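You operate a simulated robot arm through the tools that you are given. There is no shell and no other tool.

You run a simulated two-armed robot. Do the job below in one go: nothing can be reset, and whatever is moved stays where it is left.

TASK
Hold the yellow crate on the top of the side table steady with one hand, lift the date tub out of it with the other and set it down on the top of the side table. Set down upright: date tub.

It is judged by the outcome, as a careful person would: the job done as asked, and still so three seconds after it is handed in. It fails if anything else is knocked over, pushed out of place, dropped, spilled or broken.

THE ROBOT
Two 7-joint arms with two-finger parallel grippers on one trunk, on a base that moves. Base frame: it is fixed to the floor where the robot stands at the start and does not move with it; the origin is under the middle of the robot, x ahead of it, y to its left, z up. Lengths are in cm, angles in rad, forces in N, time in s.
The left shoulder is at the start at [2, 13.8, 110], the right one opposite. With the tool pointing down near the work surface each hand reaches from about 10 to 50 cm from the robot's upright axis, wherever it stands, measured 20 degrees to its own side. Places, roughly: date tub [0, -375, 75]; top of the side table [0, -340, 80]; yellow crate [0, -375, 75]. Payload 1.57 kg a hand.
The TCP of each hand is the grasp point between the finger pads, 3 cm short of the fingertips. In the tool frame z runs along the fingers and y along their closing line. The gripper opens to 8 cm. The fingers are 1.7 cm wide and 1.2 cm thick; the gripper's body (4 by 8.2 cm) begins 8 cm behind the TCP.
Orientation is that of the tool frame in the base frame, as [roll, pitch, yaw] about the fixed x, y, z axes, in that order (R = Rz(yaw) Ry(pitch) Rx(roll)). With the fingers straight down and closing along the base's y, the tool's x points along the base's -x, its y along +y and its z along -z.

THE INTERFACE
- The arms move only by the tool apply_moves. It takes "left_moves", "right_moves" or both (then of equal length, played together; a hand with none holds still); each is one flat list of numbers, 6 for each row, row after row: the shift along the tool's x, y, z in m, then the turn, a rotation vector about the tool's x, y, z in rad. In form: [dx, dy, dz, wx, wy, wz, dx, dy, dz, wx, wy, wz, ...]. A call has 1 to 20 rows; each row is the pose to reach, as a shift and turn from the pose commanded when the call began, along the tool's axes at that moment. "left_grip" and "right_grip" are, for a hand that has rows, the opening, from 0 (shut) to 1 (fully open), set as the call begins (left out, the last holds). A row lasts 0.2 s, in which the tool goes at most 5 cm and 0.15 rad; a call with a longer step from one row to the next is refused whole, and so is a gripper value outside its range. A pose out of reach is approached as far as the arm can. The call stops where the force on the tool passes 40 N (or 10 N more than at its start, if that is more) or the arm is blocked; 0.2 s more then pass. Each finger travels about 4.5 cm/s and halts on what it meets, pressing with about 42 N; the grip force reading is that of the motor and also rises with nothing between the fingers. The clock runs only during rows and for 0.2 s after the last one: add rows that repeat a pose to give the fingers time. The reply holds the time, the measured pose of the TCP, the force on the tool along the base axes, the opening and the grip force, in the units named above and with some noise, with the torque about the TCP (base axes, N m) and any sound that the robot's microphone picked up, and new pictures: "pictures" is both (left out), scene, wrist or none (wrist: the cameras of the hands that moved).
- Cameras (640 x 400 px; columns grow to the right, rows downward): "scene" is now at [19.42, 0.72, 102.05]; the picture's right is [0.07, -1.00, 0.00], its down [-0.20, -0.01, -0.98] and it looks along [0.98, 0.07, -0.20] (base axes); focal length 214 px, centre (320, 200). "left" rides on the left gripper at [7.2, 0.7, -12.2] in its tool frame; the picture's right is [-0.09, 1.00, 0.00], its down [-0.84, -0.08, -0.54] and it looks along [-0.54, -0.05, 0.84] (tool axes); focal length 238 px, centre (320, 200). "right" rides on the right gripper at [7.2, -0.7, -12.2] in its tool frame; the picture's right is [0.09, 1.00, 0.00], its down [-0.84, 0.08, -0.54] and it looks along [-0.54, 0.05, 0.84] (tool axes); focal length 238 px, centre (320, 200). There is no depth. A picture from a camera that has moved, and an enlarged one, comes with that camera's place and axes in the base frame and with its lens.
- raise_lower(by): slides the trunk up (or, below 0, down) by that many cm; the arms and the scene camera ride with it, the base frame stays. It gives what a move gives, with no picture.
- drive_base(legs): drives the robot by 1 to 6 legs, each [ahead, left, turn to the left] in cm, cm and rad, along the robot's own axes; the way and the turn of a leg run together, so that a leg with both is an arc; at most 150 cm and 3.142 rad a leg. The arms and the cameras ride along, it lands a little off, and it stops where it bumps. It gives what a move gives, and a new picture of the scene camera.
- aim_head(pan, tilt): turns the head with the scene camera to pan (to the left, within 1.047 rad either way) and tilt (down, from -0.506 to 1.204), counted from straight ahead of the robot. It gives what a move gives, and a new picture of the scene camera.
- enlarge(camera, box): a new picture of the part [left, top, right, bottom] of that camera's present view, enlarged. It takes no simulated time.
- hand_in(): hands the job in; it is judged then, once.

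Places have to be worked out from the pictures, the camera data and where the tool is seen. Open the grippers and draw the arms clear of the work before you hand the job in, unless the task says otherwise.

The tools are called after ">>>" as a command line: name --argument value ..., lists and objects as JSON in quotes. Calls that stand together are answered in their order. apply_moves: Moves the arms, as the interface text tells. Its arguments: {"type":"object","properties":{"left_moves":{"type":"array"},"left_grip":{"type":"number"},"right_moves":{"type":"array"},"right_grip":{"type":"number"},"pictures":{"type":"string","enum":["both","scene","wrist","none"]}},"required":[]} The other tools are called the same way: raise_lower (by) moves the trunk up or down; drive_base (legs) drives the base; aim_head (pan, tilt) turns the head that bears the scene camera; enlarge (camera, box) takes an enlarged picture of a part of a camera's view; hand_in () hands the job in.

At the start:

```text
t: 0.0
left_position: [26.52, 9.31, 98.64]
left_tool_rot: [3.123, -0.182, -3.136]
left_wrist_force: [0.2, 0.3, 0.7]
left_torque: [0.01, 0.03, 0.01]
left_opening: 7.99
left_grip_force: 0.0
right_position: [26.49, -10.79, 97.11]
right_tool_rot: [-3.109, -0.108, 3.136]
right_wrist_force: [-0.6, 0.2, 0.1]
right_torque: [0.0, 0.02, 0.0]
right_opening: 8.01
right_grip_force: 0.1
trunk travel left (down, up): [-47.5, 76.5]
robot x, y, heading: [-0.62, 0.22, 0.001]
head pan, tilt (commanded): [0.07, 0.201]
```

scene: 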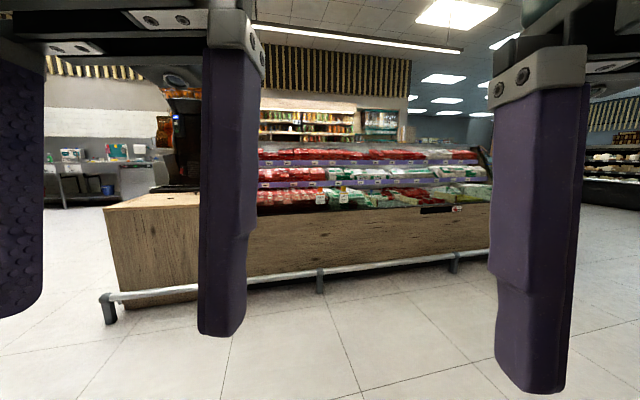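
right: 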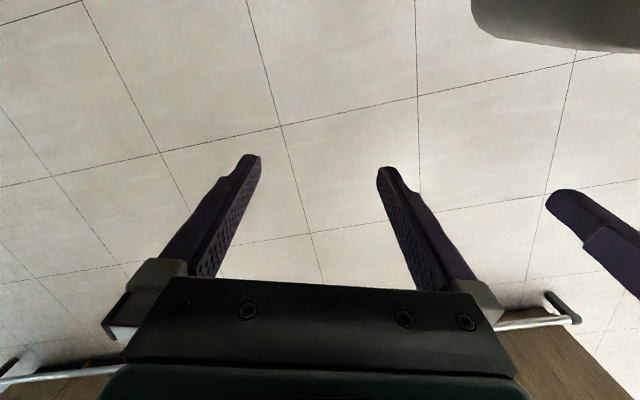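
left: 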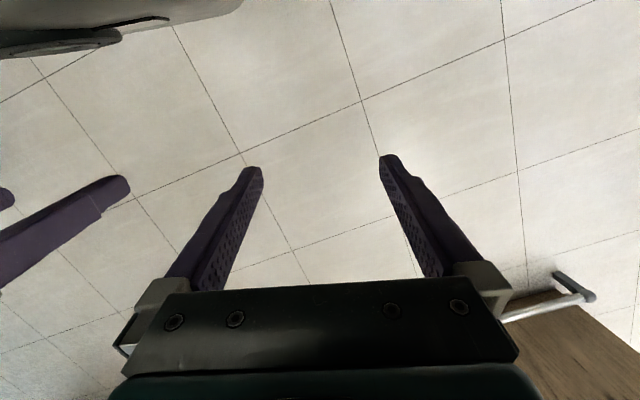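

The pictures show a display counter ahead; the side table should lie to my right around y=-340. I turn right on the spot to look along -y.

>>> drive_base --legs '[[0, 0, -1.571]]'

```text
t: 4.2
left_position: [8.9, -26.57, 98.52]
left_tool_rot: [3.121, -0.187, 1.563]
left_wrist_force: [-0.8, 0.2, -0.3]
left_torque: [-0.02, -0.01, 0.0]
left_opening: 7.99
left_grip_force: 0.0
right_position: [-11.25, -26.27, 97.03]
right_tool_rot: [-3.108, -0.112, 1.552]
right_wrist_force: [0.0, 0.8, -0.2]
right_torque: [0.01, 0.0, 0.01]
right_opening: 8.0
right_grip_force: 0.0
trunk travel left (down, up): [-47.5, 76.5]
robot x, y, heading: [-0.09, 0.19, -1.585]
head pan, tilt (commanded): [0.07, 0.201]
camera scene: at [0.52, -19.23, 102.05], right [-1.0, -0.06, 0.0], down [-0.01, 0.2, -0.98], along [0.06, -0.98, -0.2], focal length 214 px, centre (320, 200)
```

scene: 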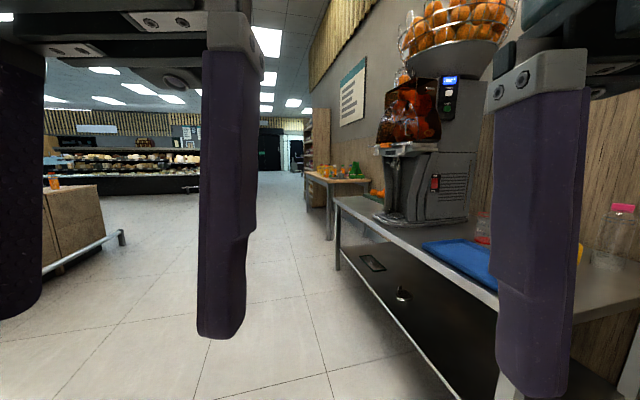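

A juicer bench runs along my right side, and beyond it a small wooden table with coloured items, probably the side table. I enlarge that area.

>>> enlarge --camera "scene" --box '[280, 140, 400, 215]'

```text
5.33 times, centred on (340, 178) of scene
camera zoom: at [0.52, -19.23, 102.05], right [-1.0, -0.06, 0.0], down [-0.01, 0.2, -0.98], along [0.06, -0.98, -0.2], focal length 1144 px, centre (213, 320)
```

zoom: 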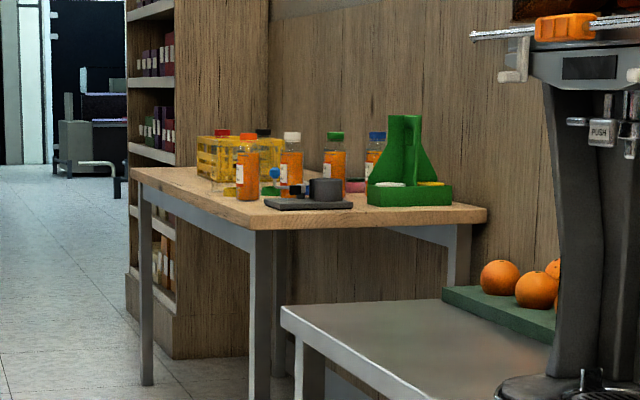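

The side table seems rotated about 19° in the base frame (its open edge running along roughly (0.33,-0.94)), with the crate near (14,-372) at the far end. I turn to follow the aisle and drive along it, keeping clear of the juicer bench.

>>> drive_base --legs '[[0, 0, 0.34], [130, 0, 0], [80, 0, 0]]'

>>> aim_head --pan -0.6 --tilt 0.25

```text
t: 15.8
left_position: [83.25, -223.28, 98.51]
left_tool_rot: [3.124, -0.185, 1.896]
left_wrist_force: [-0.1, 0.7, -0.4]
left_torque: [-0.04, -0.02, 0.0]
left_opening: 7.99
left_grip_force: 0.1
right_position: [64.19, -229.58, 97.15]
right_tool_rot: [-3.109, -0.111, 1.886]
right_wrist_force: [-0.2, 0.6, -0.1]
right_torque: [-0.02, 0.0, 0.01]
right_opening: 7.99
right_grip_force: 0.1
trunk travel left (down, up): [-47.5, 76.5]
robot x, y, heading: [65.64, -201.29, -1.25]
head pan, tilt (commanded): [0.07, 0.201]
camera scene: at [73.04, -219.16, 102.05], right [-0.92, -0.38, 0.0], down [-0.08, 0.18, -0.98], along [0.37, -0.91, -0.2], focal length 214 px, centre (320, 200)
```

scene: 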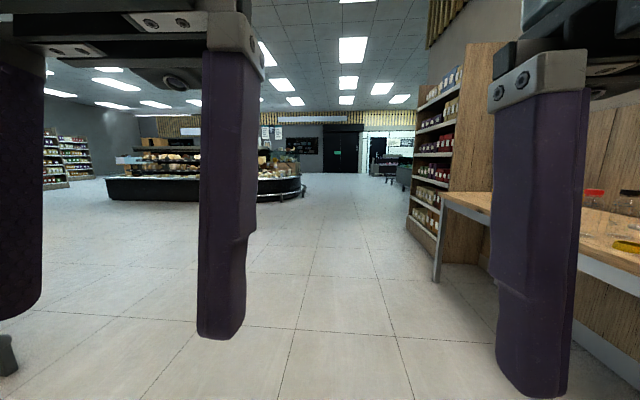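

```text
t: 16.9
left_position: [83.38, -223.36, 98.53]
left_tool_rot: [3.121, -0.189, 1.899]
left_wrist_force: [-0.1, -0.1, 0.4]
left_torque: [0.02, -0.02, -0.01]
left_opening: 8.0
left_grip_force: 0.0
right_position: [64.22, -229.46, 96.9]
right_tool_rot: [-3.106, -0.114, 1.887]
right_wrist_force: [-0.2, 0.0, -0.5]
right_torque: [-0.01, -0.01, 0.03]
right_opening: 8.0
right_grip_force: 0.0
trunk travel left (down, up): [-47.5, 76.5]
robot x, y, heading: [66.28, -201.06, -1.247]
head pan, tilt (commanded): [-0.6, 0.25]
camera scene: at [66.91, -219.51, 101.6], right [-0.96, 0.28, 0.0], down [0.07, 0.24, -0.97], along [-0.27, -0.93, -0.25], focal length 214 px, centre (320, 200)
```

scene: 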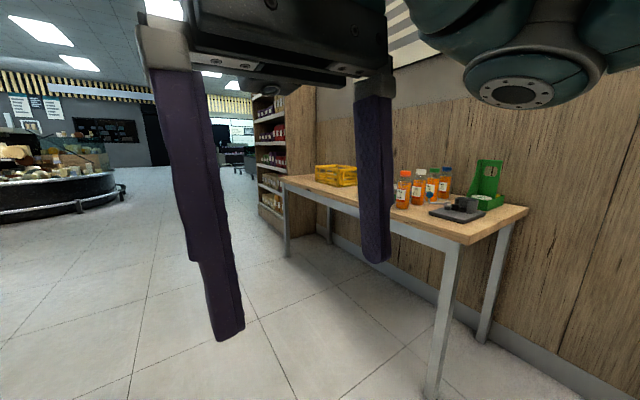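

The crate appears at about (14,-365) on the table with top z≈72; the robot's axis is about 80 cm off its front edge. I drive along the aisle to be opposite the crate and turn to face the table.

>>> drive_base --legs '[[135, 0, 0], [0, 0, -1.575]]'

>>> aim_head --pan 0.0 --tilt 0.4

```text
t: 27.4
left_position: [88.5, -346.29, 98.53]
left_tool_rot: [3.123, -0.188, 0.362]
left_wrist_force: [-0.9, -0.5, 0.6]
left_torque: [0.0, 0.03, 0.0]
left_opening: 7.98
left_grip_force: 0.0
right_position: [81.56, -327.42, 97.05]
right_tool_rot: [-3.105, -0.112, 0.351]
right_wrist_force: [1.0, 0.2, 0.4]
right_torque: [0.01, 0.02, 0.01]
right_opening: 8.01
right_grip_force: 0.2
trunk travel left (down, up): [-47.5, 76.5]
robot x, y, heading: [110.15, -328.6, -2.787]
head pan, tilt (commanded): [-0.6, 0.25]
camera scene: at [91.82, -329.53, 101.59], right [0.24, 0.97, 0.0], down [0.24, -0.06, -0.97], along [-0.94, 0.23, -0.25], focal length 214 px, centre (320, 200)
```

scene: 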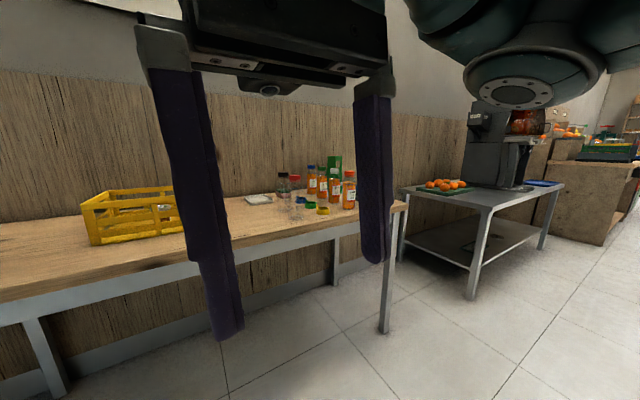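

```text
t: 28.4
left_position: [88.55, -346.25, 98.42]
left_tool_rot: [3.121, -0.188, 0.36]
left_wrist_force: [-0.5, 0.2, 0.0]
left_torque: [0.02, 0.02, 0.0]
left_opening: 7.99
left_grip_force: 0.0
right_position: [81.62, -327.38, 97.05]
right_tool_rot: [-3.107, -0.114, 0.351]
right_wrist_force: [0.0, 0.4, 0.3]
right_torque: [0.02, 0.02, 0.03]
right_opening: 8.0
right_grip_force: 0.1
trunk travel left (down, up): [-47.5, 76.5]
robot x, y, heading: [109.87, -328.42, -2.787]
head pan, tilt (commanded): [0.0, 0.4]
camera scene: at [92.2, -335.01, 100.2], right [-0.35, 0.94, 0.0], down [0.36, 0.14, -0.92], along [-0.86, -0.32, -0.39], focal length 214 px, centre (320, 200)
```

scene: 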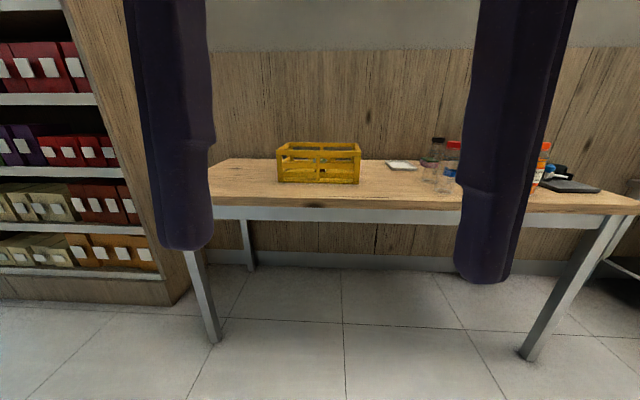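

Now the crate sits straight ahead with free space left, right and in front of it. I enlarge to see the crate and tub.

>>> enlarge --camera "scene" --box '[210, 120, 450, 220]'

>>> enlarge --camera "scene" --box '[260, 130, 380, 205]'

```text
2.67 times, centred on (330, 170) of scene
camera zoom: at [92.2, -335.01, 100.2], right [-0.35, 0.94, 0.0], down [0.36, 0.14, -0.92], along [-0.86, -0.32, -0.39], focal length 572 px, centre (293, 280)
```

zoom: 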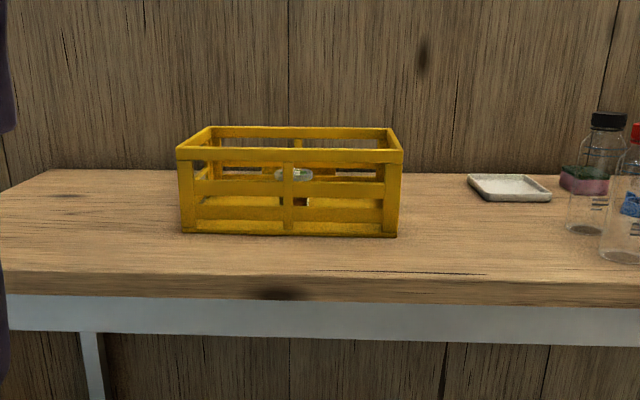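

```text
5.33 times, centred on (320, 168) of scene
camera zoom: at [92.2, -335.01, 100.2], right [-0.35, 0.94, 0.0], down [0.36, 0.14, -0.92], along [-0.86, -0.32, -0.39], focal length 1144 px, centre (320, 373)
```

zoom: 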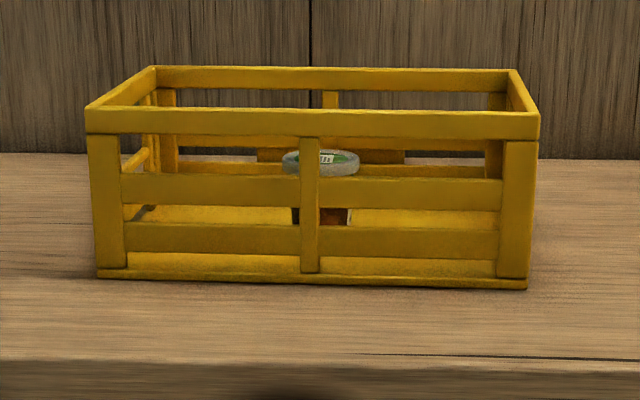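

The crate (≈34×21×13 cm, tub centred in it, rim z≈85, lid z≈79) is about 114 cm ahead of my axis with the table edge at 88 cm. I square up to it, come 40 cm nearer and look down to see how the base fits at the table.

>>> drive_base --legs '[[0, 0, -0.045], [40, 0, 0]]'

>>> aim_head --pan 0.0 --tilt 0.8

```text
t: 31.3
left_position: [49.1, -357.66, 98.48]
left_tool_rot: [3.122, -0.188, 0.314]
left_wrist_force: [0.0, -0.1, -0.2]
left_torque: [0.01, 0.0, 0.03]
left_opening: 8.0
left_grip_force: 0.1
right_position: [43.08, -338.54, 97.06]
right_tool_rot: [-3.107, -0.113, 0.307]
right_wrist_force: [0.0, -0.8, 0.6]
right_torque: [-0.01, 0.0, 0.02]
right_opening: 8.01
right_grip_force: 0.1
trunk travel left (down, up): [-47.5, 76.5]
robot x, y, heading: [71.58, -340.93, -2.828]
head pan, tilt (commanded): [0.0, 0.4]
camera scene: at [53.33, -346.59, 100.2], right [-0.31, 0.95, 0.0], down [0.37, 0.12, -0.92], along [-0.88, -0.28, -0.39], focal length 214 px, centre (320, 200)
```

scene: 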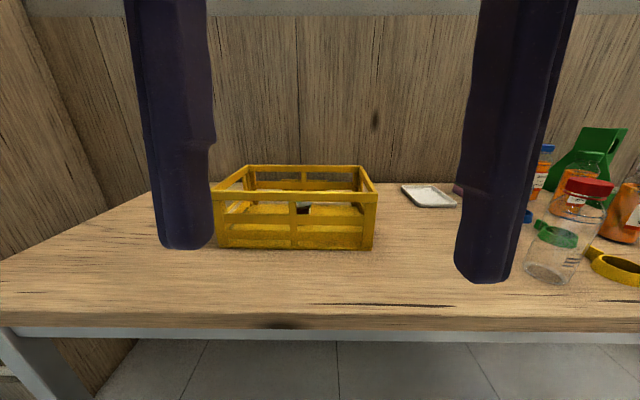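

```text
t: 32.2
left_position: [49.19, -357.76, 98.5]
left_tool_rot: [3.119, -0.188, 0.316]
left_wrist_force: [-0.3, 0.4, 0.7]
left_torque: [0.01, 0.0, 0.0]
left_opening: 7.98
left_grip_force: 0.0
right_position: [43.1, -338.48, 96.97]
right_tool_rot: [-3.106, -0.114, 0.305]
right_wrist_force: [-0.4, 0.0, 0.1]
right_torque: [-0.02, -0.01, 0.01]
right_opening: 7.99
right_grip_force: 0.0
trunk travel left (down, up): [-47.5, 76.5]
robot x, y, heading: [71.29, -340.79, -2.827]
head pan, tilt (commanded): [0.0, 0.799]
camera scene: at [54.48, -346.22, 96.69], right [-0.31, 0.95, 0.0], down [0.68, 0.22, -0.7], along [-0.66, -0.21, -0.72], focal length 214 px, centre (320, 200)
```

scene: 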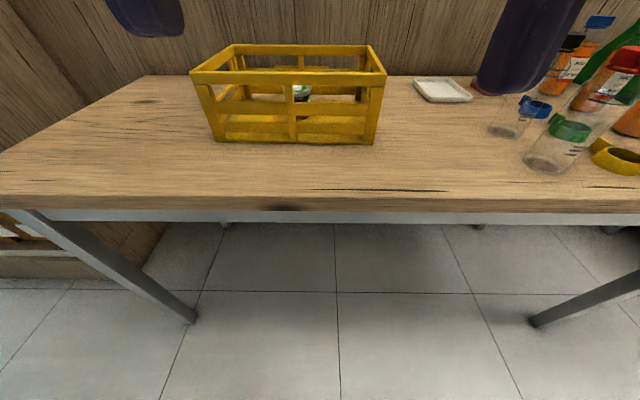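

The table top works out at z≈75.6, crate rim z≈86.7, tub about 63 cm ahead and 4 cm left, table edge 39 cm ahead of my axis. I look straight down to see my own base against the table.

>>> aim_head --pan 0.0 --tilt 1.2

```text
t: 33.0
left_position: [49.2, -357.68, 98.55]
left_tool_rot: [3.121, -0.189, 0.316]
left_wrist_force: [0.5, -0.6, 0.0]
left_torque: [-0.01, 0.02, 0.02]
left_opening: 8.01
left_grip_force: 0.0
right_position: [43.11, -338.6, 96.97]
right_tool_rot: [-3.109, -0.113, 0.307]
right_wrist_force: [-0.4, -0.2, 0.5]
right_torque: [-0.02, -0.01, -0.03]
right_opening: 8.01
right_grip_force: 0.1
trunk travel left (down, up): [-47.5, 76.5]
robot x, y, heading: [71.92, -340.93, -2.831]
head pan, tilt (commanded): [0.0, 1.201]
camera scene: at [56.84, -345.47, 93.92], right [-0.31, 0.95, 0.0], down [0.89, 0.28, -0.36], along [-0.35, -0.11, -0.93], focal length 214 px, centre (320, 200)
```

scene: 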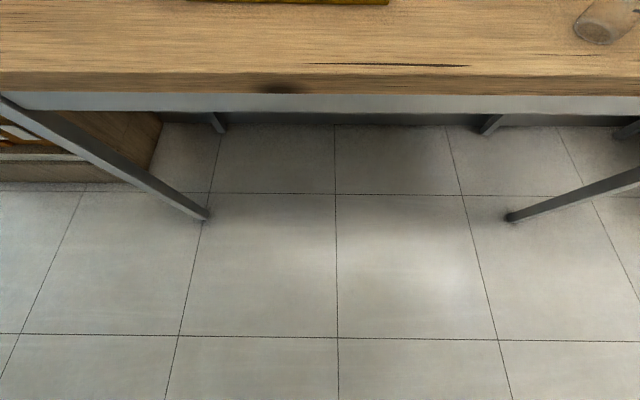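

The camera sees no base in the way under the table, and table legs are ~50 cm left and ~87 cm right. I shift 4 cm left and creep in 12 cm, watching for a bump.

>>> aim_head --pan 0.0 --tilt 0.75

>>> drive_base --legs '[[0, 4, 0], [12, 0, 0]]'

```text
t: 34.0
left_position: [49.24, -357.63, 98.37]
left_tool_rot: [3.121, -0.188, 0.314]
left_wrist_force: [-0.3, -0.2, 0.4]
left_torque: [0.01, -0.04, 0.02]
left_opening: 7.98
left_grip_force: 0.1
right_position: [43.06, -338.44, 96.94]
right_tool_rot: [-3.107, -0.112, 0.307]
right_wrist_force: [0.6, -0.3, -0.1]
right_torque: [0.02, 0.0, 0.01]
right_opening: 8.01
right_grip_force: 0.1
trunk travel left (down, up): [-47.5, 76.5]
robot x, y, heading: [71.6, -340.74, -2.827]
head pan, tilt (commanded): [0.0, 0.75]
camera scene: at [54.28, -346.29, 97.08], right [-0.31, 0.95, 0.0], down [0.65, 0.21, -0.73], along [-0.7, -0.22, -0.68], focal length 214 px, centre (320, 200)
```

scene: 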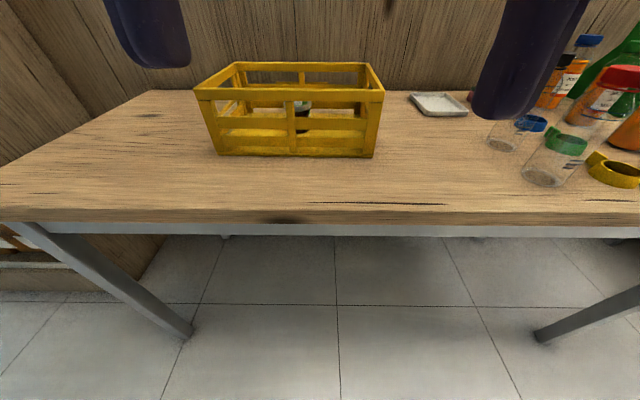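

```text
t: 35.7
left_position: [38.93, -365.17, 98.56]
left_tool_rot: [3.12, -0.188, 0.317]
left_wrist_force: [-0.8, -0.1, -1.2]
left_torque: [-0.02, -0.03, 0.02]
left_opening: 7.99
left_grip_force: 0.1
right_position: [32.78, -346.11, 97.06]
right_tool_rot: [-3.107, -0.113, 0.308]
right_wrist_force: [-0.8, 0.7, -0.5]
right_torque: [0.0, -0.03, 0.01]
right_opening: 8.0
right_grip_force: 0.0
trunk travel left (down, up): [-47.5, 76.5]
robot x, y, heading: [61.1, -348.39, -2.828]
head pan, tilt (commanded): [0.0, 0.75]
camera scene: at [43.91, -353.8, 97.09], right [-0.31, 0.95, 0.0], down [0.65, 0.21, -0.73], along [-0.7, -0.22, -0.68], focal length 214 px, centre (320, 200)
```

scene: 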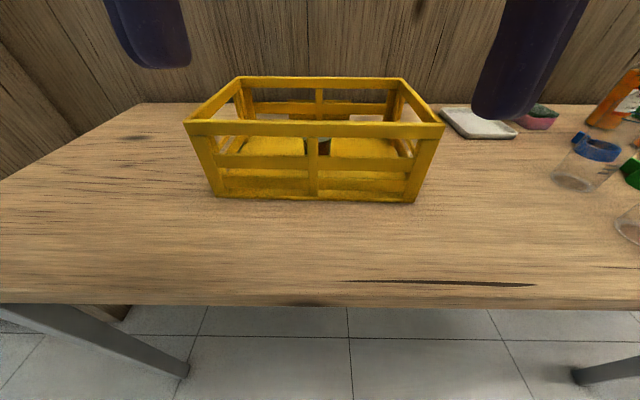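

Crate now: front face 41.5 cm and back 60 cm ahead of my axis, ~28.6×19 cm, rim z≈87, table edge 26.5 cm ahead. I creep in another 9 cm and square up slightly.

>>> drive_base --legs '[[0, 2, -0.035], [9, 0, 0]]'

```text
t: 37.2
left_position: [30.31, -368.9, 98.52]
left_tool_rot: [3.122, -0.188, 0.283]
left_wrist_force: [-0.4, 1.1, 0.1]
left_torque: [0.01, -0.01, 0.02]
left_opening: 8.02
left_grip_force: 0.0
right_position: [24.79, -349.41, 97.08]
right_tool_rot: [-3.109, -0.11, 0.275]
right_wrist_force: [0.1, -0.1, 0.1]
right_torque: [-0.01, 0.0, -0.05]
right_opening: 7.97
right_grip_force: 0.0
trunk travel left (down, up): [-47.5, 76.5]
robot x, y, heading: [53.08, -352.54, -2.867]
head pan, tilt (commanded): [0.0, 0.75]
camera scene: at [35.67, -357.62, 97.09], right [-0.28, 0.96, 0.0], down [0.66, 0.19, -0.73], along [-0.7, -0.2, -0.68], focal length 214 px, centre (320, 200)
```

scene: 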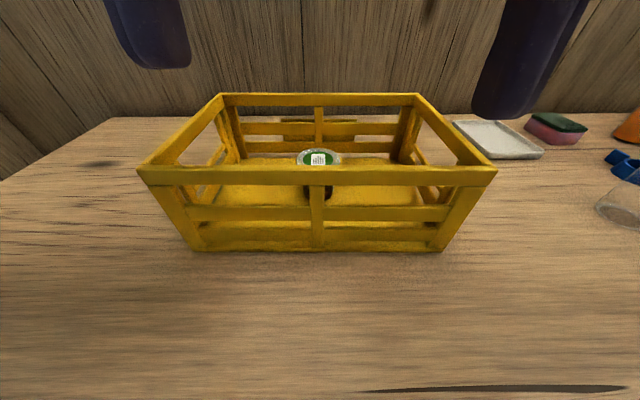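

The robot is now square to the crate: rim corners at forward 32–51.5 cm, sides at about ±14.5 cm, rim z≈87, tub near (42 ahead, 0). I straighten the left tool and bring it to hover over the left rim.

>>> apply_moves --left_moves '[-0.0215, 0.009, -0.001, 0.004, -0.038, 0, -0.043, 0.018, -0.002, 0.008, -0.075, 0, -0.0644, 0.027, -0.003, 0.012, -0.113, 0, -0.0859, 0.036, -0.004, 0.016, -0.15, 0, -0.1074, 0.045, -0.0052, 0.0196, -0.188, 0, -0.1074, 0.045, -0.0052, 0.0196, -0.188, 0]' --left_grip 1 --pictures "both"

```text
t: 38.6
left_position: [21.28, -376.14, 97.02]
left_tool_rot: [3.142, 0.0, 0.283]
left_wrist_force: [-1.0, -0.5, -0.4]
left_torque: [0.05, -0.02, 0.0]
left_opening: 8.01
left_grip_force: 0.0
right_position: [24.82, -349.59, 96.98]
right_tool_rot: [-3.108, -0.113, 0.277]
right_wrist_force: [0.0, 0.1, 0.8]
right_torque: [-0.01, 0.01, 0.01]
right_opening: 8.0
right_grip_force: 0.0
trunk travel left (down, up): [-47.5, 76.5]
robot x, y, heading: [52.86, -352.97, -2.861]
head pan, tilt (commanded): [0.0, 0.75]
camera scene: at [35.71, -357.61, 97.08], right [-0.28, 0.96, 0.0], down [0.66, 0.19, -0.73], along [-0.7, -0.2, -0.68], focal length 214 px, centre (320, 200)
camera left: at [28.36, -374.73, 109.14], right [0.19, -0.98, 0.0], down [-0.82, -0.16, 0.54], along [-0.53, -0.1, -0.84], focal length 238 px, centre (320, 200)
```

scene: 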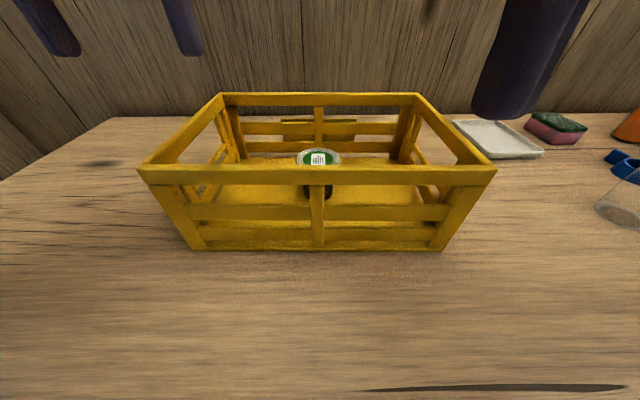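
left: 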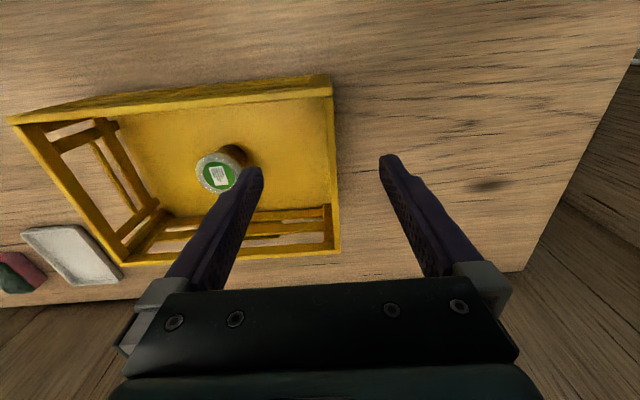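

The wrist view puts the left rim's outer face about 1.3 cm left of the left TCP, running parallel to my heading. I shift 0.85 cm left and lower the open fingers astride the rim to z≈86.

>>> apply_moves --left_moves '[0, 0.0085, 0, 0, 0, 0, 0, 0.0085, 0.025, 0, 0, 0, 0, 0.0085, 0.05, 0, 0, 0, 0, 0.0085, 0.075, 0, 0, 0, 0, 0.0085, 0.095, 0, 0, 0, 0, 0.0085, 0.11, 0, 0, 0, 0, 0.0085, 0.11, 0, 0, 0]' --left_grip 1 --pictures "both"

```text
t: 40.2
left_position: [21.52, -376.99, 86.2]
left_tool_rot: [-3.141, 0.001, 0.282]
left_wrist_force: [0.6, -0.3, -0.2]
left_torque: [-0.01, 0.0, -0.02]
left_opening: 8.01
left_grip_force: 0.0
right_position: [24.75, -349.55, 97.03]
right_tool_rot: [-3.105, -0.114, 0.275]
right_wrist_force: [-0.6, -0.3, -0.1]
right_torque: [0.02, -0.02, 0.0]
right_opening: 8.0
right_grip_force: 0.0
trunk travel left (down, up): [-47.5, 76.5]
robot x, y, heading: [53.05, -352.34, -2.86]
head pan, tilt (commanded): [0.0, 0.75]
camera scene: at [35.71, -357.61, 97.09], right [-0.28, 0.96, 0.0], down [0.66, 0.19, -0.73], along [-0.7, -0.2, -0.68], focal length 214 px, centre (320, 200)
camera left: at [28.54, -375.61, 98.27], right [0.19, -0.98, 0.0], down [-0.83, -0.16, 0.54], along [-0.53, -0.1, -0.84], focal length 238 px, centre (320, 200)
```

scene: 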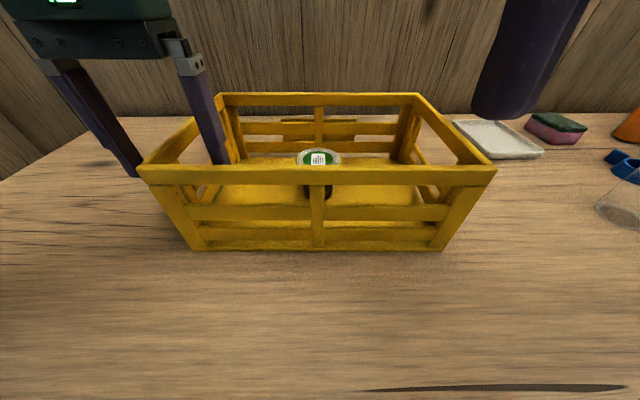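
left: 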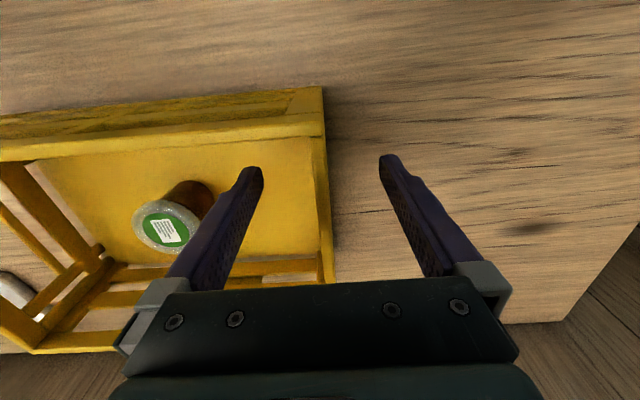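

The fingers straddle the rim with it roughly centred between them and no contact force. I close the left gripper on the rim to hold the crate.

>>> apply_moves --left_moves '[0, 0, 0, 0, 0, 0, 0, 0, 0, 0, 0, 0, 0, 0, 0, 0, 0, 0, 0, 0, 0, 0, 0, 0, 0, 0, 0, 0, 0, 0, 0, 0, 0, 0, 0, 0]' --left_grip 0 --pictures "both"

```text
t: 41.6
left_position: [21.45, -377.1, 86.14]
left_tool_rot: [-3.141, -0.001, 0.283]
left_wrist_force: [1.2, -0.7, 1.1]
left_torque: [0.0, -0.03, -0.25]
left_opening: 0.78
left_grip_force: 26.2
right_position: [24.77, -349.46, 97.02]
right_tool_rot: [-3.107, -0.112, 0.277]
right_wrist_force: [-0.5, 0.6, 0.4]
right_torque: [0.02, 0.03, 0.04]
right_opening: 8.01
right_grip_force: 0.0
trunk travel left (down, up): [-47.5, 76.5]
robot x, y, heading: [53.0, -352.49, -2.864]
head pan, tilt (commanded): [0.0, 0.75]
camera scene: at [35.72, -357.63, 97.09], right [-0.28, 0.96, 0.0], down [0.66, 0.19, -0.73], along [-0.7, -0.2, -0.68], focal length 214 px, centre (320, 200)
camera left: at [28.55, -375.62, 98.3], right [0.19, -0.98, 0.0], down [-0.83, -0.16, 0.54], along [-0.53, -0.1, -0.84], focal length 238 px, centre (320, 200)
```

scene: 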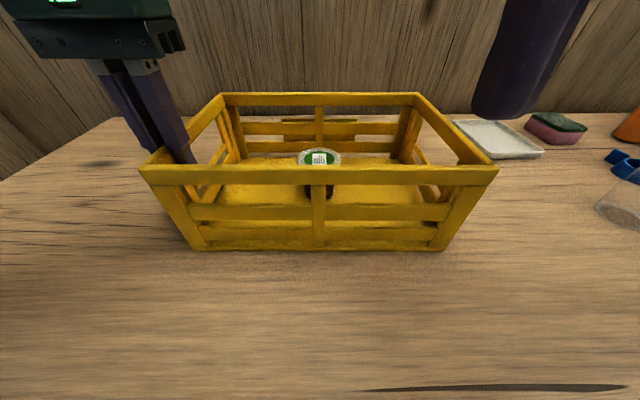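
left: 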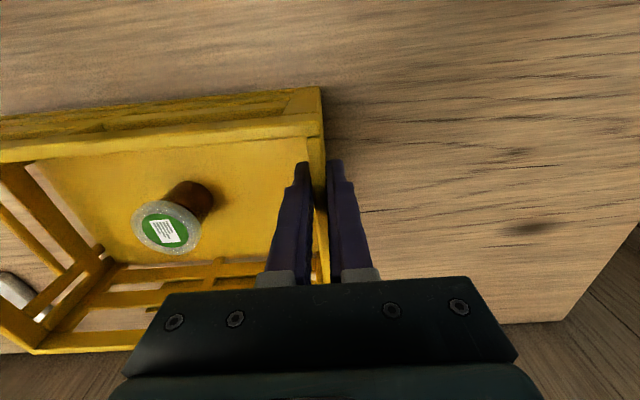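

The crate rim is held (0.78 cm slat, grip force up, crate unmoved). Triangulating the lid from the scene and left-wrist views gives its centre near (12.1, -364.5, 81.5), about 6.1 cm across; I bring the right hand, straightened and open, to hover above it at z≈96.

>>> apply_moves --right_moves '[-0.0204, 0.0137, -0.0015, -0.004, -0.014, 0, -0.0408, 0.0274, -0.003, -0.009, -0.028, 0, -0.0612, 0.0411, -0.0045, -0.013, -0.042, 0, -0.0816, 0.0548, -0.006, -0.017, -0.056, 0, -0.1019, 0.0685, -0.0076, -0.022, -0.07, 0, -0.1223, 0.0822, -0.0091, -0.026, -0.084, 0, -0.1427, 0.0959, -0.0106, -0.03, -0.098, 0, -0.1631, 0.1096, -0.0121, -0.0346, -0.112, 0, -0.1631, 0.1096, -0.0121, -0.0346, -0.112, 0]' --right_grip 1 --pictures "both"

```text
t: 43.6
left_position: [21.47, -377.1, 86.08]
left_tool_rot: [-3.141, 0.001, 0.284]
left_wrist_force: [1.3, -0.4, 3.4]
left_torque: [0.06, -0.04, -0.21]
left_opening: 0.79
left_grip_force: 27.3
right_position: [12.29, -364.69, 96.14]
right_tool_rot: [-3.139, 0.001, 0.28]
right_wrist_force: [-1.0, -0.1, -0.1]
right_torque: [0.01, 0.02, 0.01]
right_opening: 8.0
right_grip_force: 0.1
trunk travel left (down, up): [-47.5, 76.5]
robot x, y, heading: [53.28, -352.78, -2.864]
head pan, tilt (commanded): [0.0, 0.75]
camera scene: at [35.72, -357.62, 97.09], right [-0.28, 0.96, 0.0], down [0.66, 0.19, -0.73], along [-0.7, -0.2, -0.68], focal length 214 px, centre (320, 200)
camera right: at [19.05, -361.91, 108.24], right [0.36, -0.93, 0.0], down [-0.78, -0.31, 0.54], along [-0.51, -0.2, -0.84], focal length 238 px, centre (320, 200)
```

scene: 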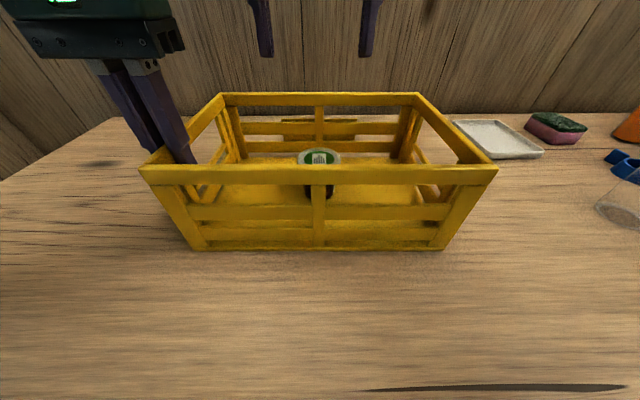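
right: 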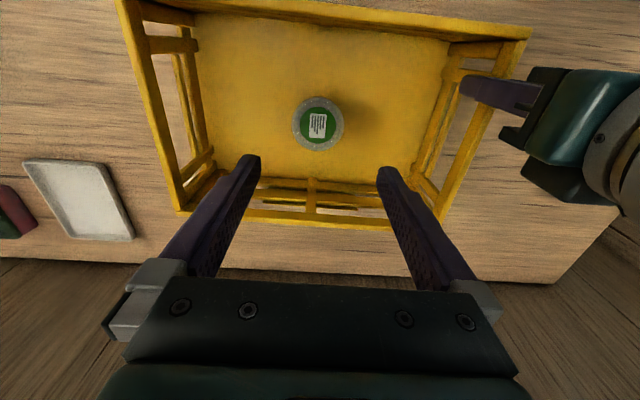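

From the right wrist view the lid centre lies ~0.35–0.4 cm to the robot's right of the TCP and is aligned fore-aft. I correct by 0.35 cm and descend 8 cm to check alignment again above the lid.

>>> apply_moves --right_moves '[0, -0.0035, 0.01, 0, 0, 0, 0, -0.0035, 0.03, 0, 0, 0, 0, -0.0035, 0.05, 0, 0, 0, 0, -0.0035, 0.07, 0, 0, 0, 0, -0.0035, 0.08, 0, 0, 0, 0, -0.0035, 0.08, 0, 0, 0]' --right_grip 1 --pictures "both"

```text
t: 45.0
left_position: [21.49, -377.02, 86.05]
left_tool_rot: [-3.141, -0.001, 0.283]
left_wrist_force: [1.4, -0.9, 2.5]
left_torque: [0.1, -0.09, -0.26]
left_opening: 0.77
left_grip_force: 27.4
right_position: [12.07, -364.21, 88.09]
right_tool_rot: [3.14, 0.001, 0.278]
right_wrist_force: [-0.7, 0.5, 0.4]
right_torque: [-0.03, 0.0, -0.02]
right_opening: 8.01
right_grip_force: 0.0
trunk travel left (down, up): [-47.5, 76.5]
robot x, y, heading: [53.06, -352.7, -2.863]
head pan, tilt (commanded): [0.0, 0.75]
camera scene: at [35.72, -357.63, 97.09], right [-0.28, 0.96, 0.0], down [0.66, 0.19, -0.73], along [-0.7, -0.2, -0.68], focal length 214 px, centre (320, 200)
camera right: at [18.79, -361.37, 100.26], right [0.36, -0.93, 0.0], down [-0.78, -0.3, 0.54], along [-0.5, -0.2, -0.84], focal length 238 px, centre (320, 200)
```

scene: 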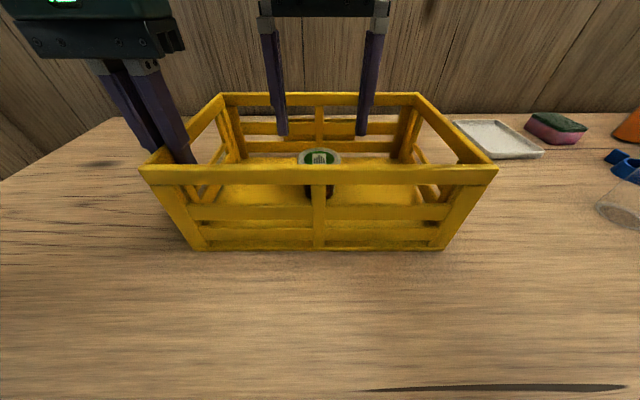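
right: 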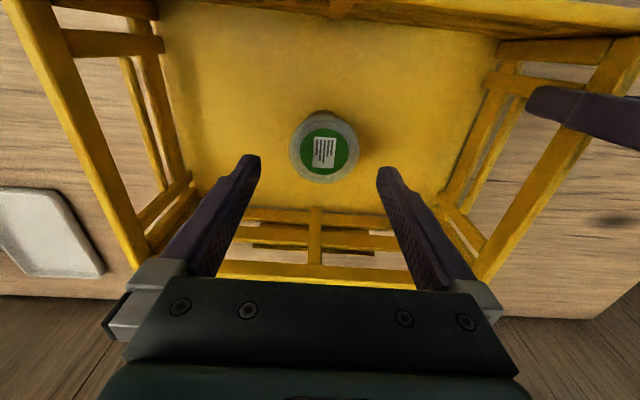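

The lid now looks slightly to the left of finger centre in both views. I enlarge both views to measure the offset.

>>> enlarge --camera "scene" --box '[250, 85, 400, 185]'

>>> enlarge --camera "right" --box '[220, 90, 430, 220]'

```text
4.00 times, centred on (325, 135) of scene
camera zoom: at [35.72, -357.63, 97.09], right [-0.28, 0.96, 0.0], down [0.66, 0.19, -0.73], along [-0.7, -0.2, -0.68], focal length 858 px, centre (300, 460)
```

zoom: 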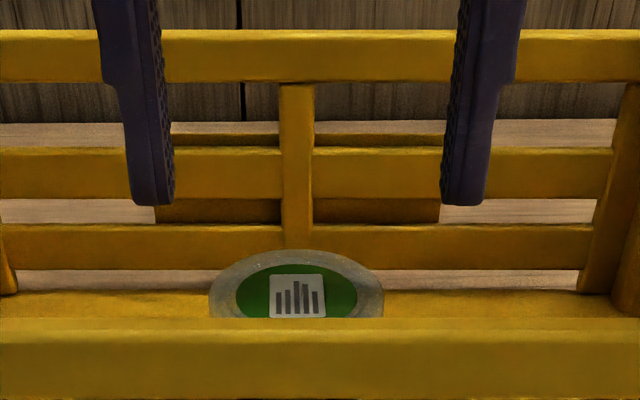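

```text
3.05 times, centred on (325, 155) of right
camera zoom: at [18.79, -361.37, 100.26], right [0.36, -0.93, 0.0], down [-0.78, -0.3, 0.54], along [-0.5, -0.2, -0.84], focal length 726 px, centre (305, 337)
```

zoom: 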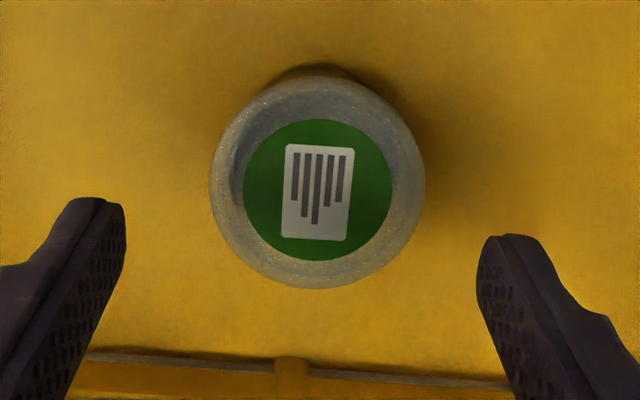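

Both views agree the tub is ~0.3 cm left of finger centre, lid ≈5.9 cm wide, so about 1 cm clearance each side once corrected. I shift 0.3 cm left and descend to TCP z≈80.6 (fingertips ~77.6, above the crate floor).

>>> apply_moves --right_moves '[0.0015, 0.003, 0.005, 0, 0, 0, 0.0015, 0.003, 0.02, 0, 0, 0, 0.0015, 0.003, 0.035, 0, 0, 0, 0.0015, 0.003, 0.05, 0, 0, 0, 0.0015, 0.003, 0.063, 0, 0, 0, 0.0015, 0.003, 0.074, 0, 0, 0, 0.0015, 0.003, 0.074, 0, 0, 0]' --right_grip 1 --pictures "both"

```text
t: 46.6
left_position: [21.5, -376.99, 86.16]
left_tool_rot: [3.142, 0.001, 0.283]
left_wrist_force: [1.5, -1.6, 3.2]
left_torque: [0.07, -0.07, -0.19]
left_opening: 0.81
left_grip_force: 26.9
right_position: [12.27, -364.5, 80.59]
right_tool_rot: [3.141, -0.002, 0.281]
right_wrist_force: [0.3, -0.1, -0.3]
right_torque: [-0.02, 0.04, -0.02]
right_opening: 8.0
right_grip_force: 0.0
trunk travel left (down, up): [-47.5, 76.5]
robot x, y, heading: [53.21, -352.75, -2.865]
head pan, tilt (commanded): [0.0, 0.75]
camera scene: at [35.72, -357.63, 97.09], right [-0.28, 0.96, 0.0], down [0.66, 0.19, -0.73], along [-0.7, -0.2, -0.68], focal length 214 px, centre (320, 200)
camera right: at [18.98, -361.64, 92.88], right [0.36, -0.93, 0.0], down [-0.78, -0.3, 0.54], along [-0.5, -0.2, -0.84], focal length 238 px, centre (320, 200)
```

scene: 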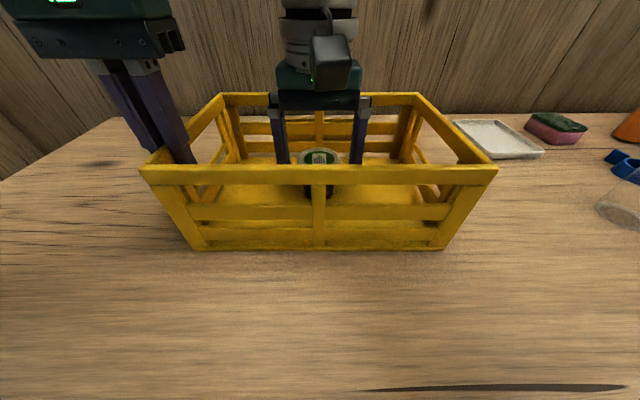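
right: 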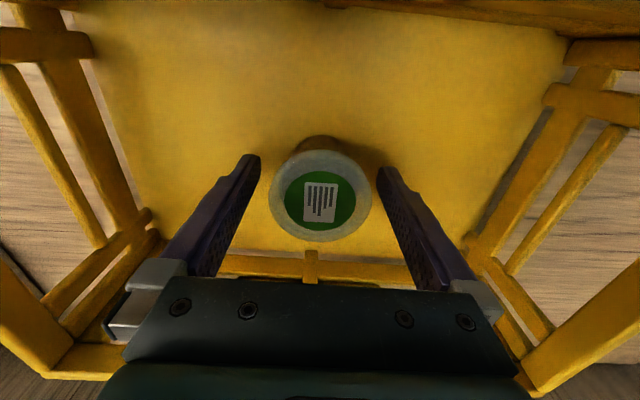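

The fingers are around the lid, centred within a millimetre or so, no contact force. I close the right gripper on the tub.

>>> apply_moves --right_moves '[0, 0, 0, 0, 0, 0, 0, 0, 0, 0, 0, 0, 0, 0, 0, 0, 0, 0, 0, 0, 0, 0, 0, 0, 0, 0, 0, 0, 0, 0]' --right_grip 0 --pictures "both"

```text
t: 47.8
left_position: [21.54, -376.98, 86.18]
left_tool_rot: [-3.141, -0.001, 0.284]
left_wrist_force: [1.7, 0.3, 2.7]
left_torque: [0.08, -0.01, -0.22]
left_opening: 0.78
left_grip_force: 26.8
right_position: [12.23, -364.5, 80.68]
right_tool_rot: [-3.141, -0.001, 0.276]
right_wrist_force: [0.5, -0.7, 0.0]
right_torque: [-0.01, -0.02, 0.01]
right_opening: 5.91
right_grip_force: 42.3
trunk travel left (down, up): [-47.5, 76.5]
robot x, y, heading: [53.17, -352.88, -2.86]
head pan, tilt (commanded): [0.0, 0.75]
camera scene: at [35.72, -357.63, 97.08], right [-0.28, 0.96, 0.0], down [0.66, 0.19, -0.73], along [-0.7, -0.2, -0.68], focal length 214 px, centre (320, 200)
camera right: at [18.98, -361.64, 92.9], right [0.36, -0.93, 0.0], down [-0.78, -0.3, 0.54], along [-0.5, -0.2, -0.84], focal length 238 px, centre (320, 200)
```

scene: 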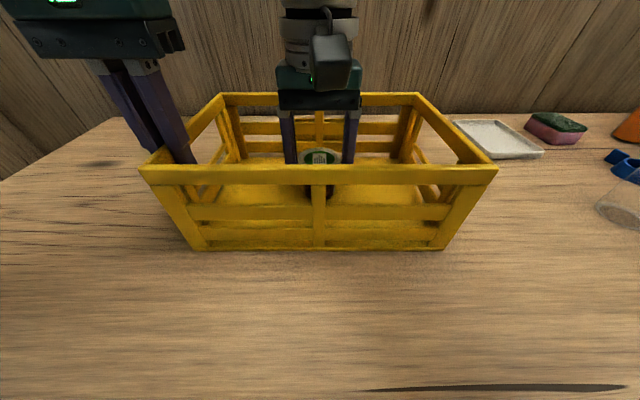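
right: 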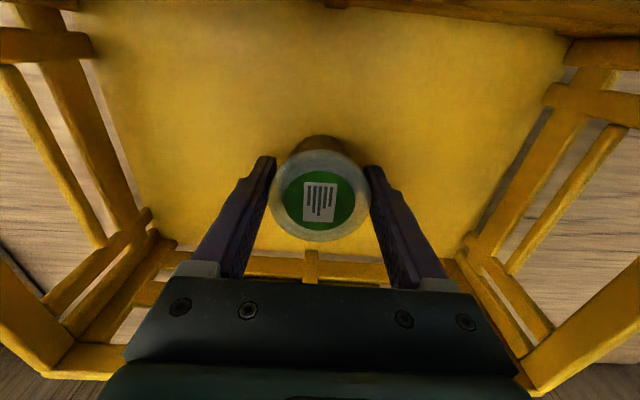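

The tub is gripped (opening 5.91 cm, 42 N). I lift slowly 3 cm and check the tub follows and the crate stays.

>>> apply_moves --right_moves '[0, 0, -0.003, 0, 0, 0, 0, 0, -0.008, 0, 0, 0, 0, 0, -0.014, 0, 0, 0, 0, 0, -0.021, 0, 0, 0, 0, 0, -0.028, 0, 0, 0, 0, 0, -0.03, 0, 0, 0]' --pictures "both"

```text
t: 49.2
left_position: [21.58, -377.08, 86.13]
left_tool_rot: [-3.141, -0.001, 0.285]
left_wrist_force: [1.0, -1.1, 2.5]
left_torque: [0.03, 0.05, -0.18]
left_opening: 0.78
left_grip_force: 27.0
right_position: [12.35, -364.5, 83.56]
right_tool_rot: [-3.14, -0.002, 0.277]
right_wrist_force: [0.1, -0.7, -0.4]
right_torque: [0.02, 0.04, 0.0]
right_opening: 5.94
right_grip_force: 41.9
trunk travel left (down, up): [-47.5, 76.5]
robot x, y, heading: [53.35, -352.55, -2.863]
head pan, tilt (commanded): [0.0, 0.75]
camera scene: at [35.72, -357.63, 97.08], right [-0.28, 0.96, 0.0], down [0.66, 0.19, -0.73], along [-0.7, -0.2, -0.68], focal length 214 px, centre (320, 200)
camera right: at [18.94, -361.64, 95.8], right [0.36, -0.93, 0.0], down [-0.78, -0.3, 0.54], along [-0.51, -0.19, -0.84], focal length 238 px, centre (320, 200)
```

scene: 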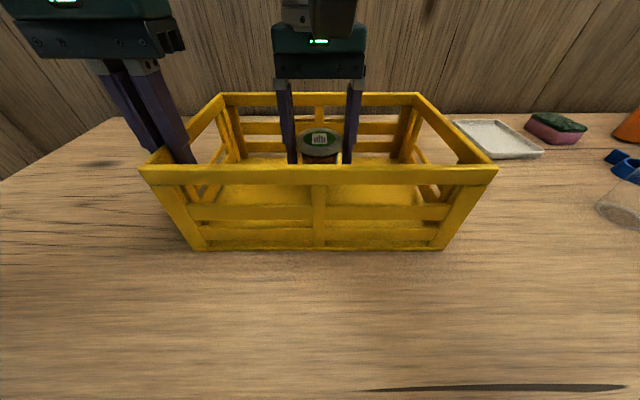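
right: 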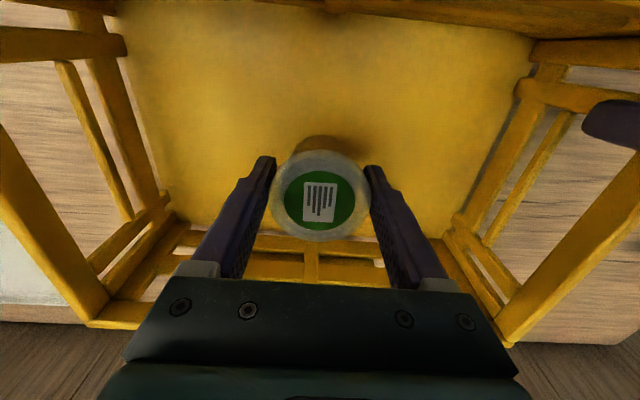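

The tub follows the hand and the crate stays put. I lift on to TCP z≈95 so the tub base clears the 87 cm rim.

>>> apply_moves --right_moves '[0, 0, -0.01, 0, 0, 0, 0, 0, -0.025, 0, 0, 0, 0, 0, -0.04, 0, 0, 0, 0, 0, -0.055, 0, 0, 0, 0, 0, -0.07, 0, 0, 0, 0, 0, -0.085, 0, 0, 0, 0, 0, -0.1, 0, 0, 0, 0, 0, -0.113, 0, 0, 0, 0, 0, -0.113, 0, 0, 0]' --pictures "both"

```text
t: 51.2
left_position: [21.53, -376.95, 86.19]
left_tool_rot: [-3.141, 0.0, 0.284]
left_wrist_force: [0.4, -0.9, 2.4]
left_torque: [0.02, 0.03, -0.19]
left_opening: 0.8
left_grip_force: 27.0
right_position: [12.33, -364.37, 95.06]
right_tool_rot: [-3.141, -0.001, 0.278]
right_wrist_force: [-0.1, -0.8, -0.7]
right_torque: [0.01, -0.02, 0.01]
right_opening: 5.93
right_grip_force: 41.4
trunk travel left (down, up): [-47.5, 76.5]
robot x, y, heading: [53.05, -352.71, -2.863]
head pan, tilt (commanded): [0.0, 0.75]
camera scene: at [35.72, -357.63, 97.08], right [-0.28, 0.96, 0.0], down [0.66, 0.19, -0.73], along [-0.7, -0.2, -0.68], focal length 214 px, centre (320, 200)
camera right: at [18.98, -361.55, 107.21], right [0.36, -0.93, 0.0], down [-0.78, -0.3, 0.54], along [-0.5, -0.19, -0.84], focal length 238 px, centre (320, 200)
```

scene: 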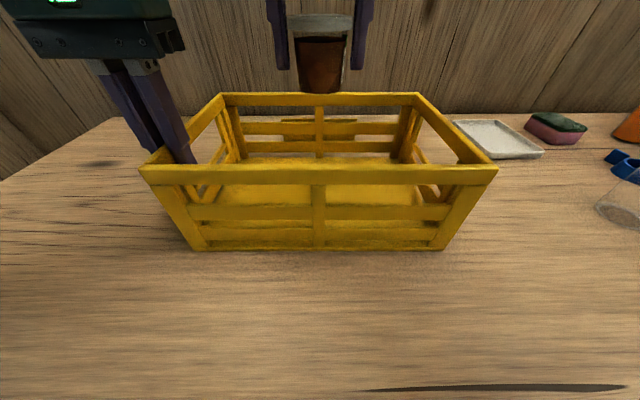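
right: 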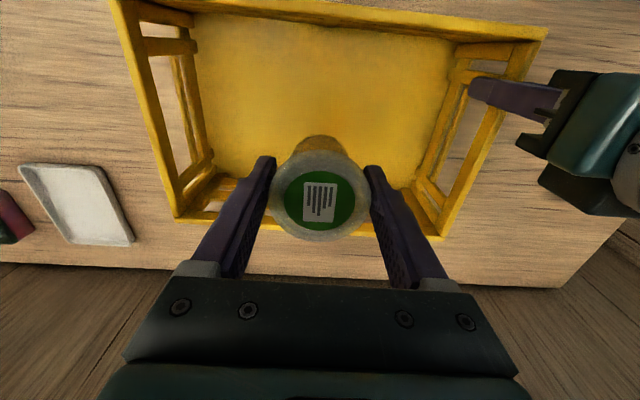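

Tub is clear of the rim (its base near z≈90). I carry it 23 cm to my right and 5.6 cm back, to the free space right of the crate.

>>> apply_moves --right_moves '[0.002, -0.01, 0, 0, 0, 0, 0.007, -0.03, 0, 0, 0, 0, 0.013, -0.055, 0, 0, 0, 0, 0.02, -0.08, 0, 0, 0, 0, 0.026, -0.105, 0, 0, 0, 0, 0.032, -0.13, 0, 0, 0, 0, 0.038, -0.155, 0, 0, 0, 0, 0.044, -0.18, 0, 0, 0, 0, 0.05, -0.205, 0, 0, 0, 0, 0.054, -0.222, 0, 0, 0, 0, 0.056, -0.232, 0, 0, 0, 0, 0.056, -0.232, 0, 0, 0, 0]' --pictures "both"

```text
t: 53.8
left_position: [21.49, -376.93, 86.15]
left_tool_rot: [-3.141, 0.002, 0.284]
left_wrist_force: [-0.1, -0.9, 1.5]
left_torque: [0.08, 0.01, -0.12]
left_opening: 0.81
left_grip_force: 27.3
right_position: [11.37, -340.51, 95.06]
right_tool_rot: [-3.141, -0.002, 0.277]
right_wrist_force: [-0.1, -0.7, -0.6]
right_torque: [0.03, -0.01, 0.02]
right_opening: 5.9
right_grip_force: 41.4
trunk travel left (down, up): [-47.5, 76.5]
robot x, y, heading: [53.19, -352.95, -2.863]
head pan, tilt (commanded): [0.0, 0.75]
camera scene: at [35.72, -357.63, 97.08], right [-0.28, 0.96, 0.0], down [0.66, 0.19, -0.73], along [-0.7, -0.2, -0.68], focal length 214 px, centre (320, 200)
camera right: at [18.12, -337.75, 107.14], right [0.36, -0.93, 0.0], down [-0.78, -0.3, 0.54], along [-0.5, -0.2, -0.84], focal length 238 px, centre (320, 200)
```

scene: 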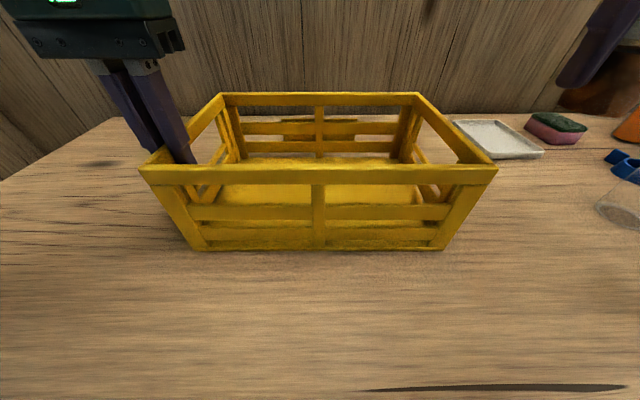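
right: 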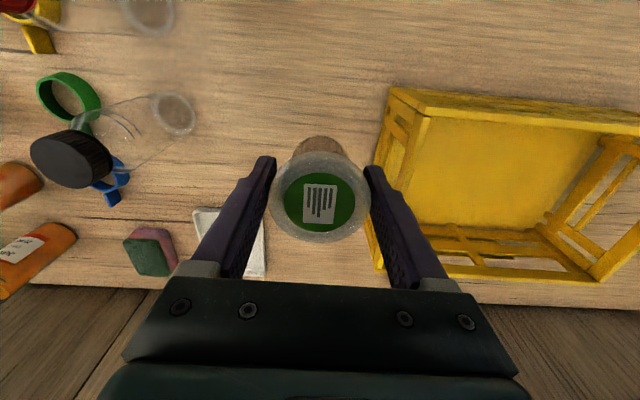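

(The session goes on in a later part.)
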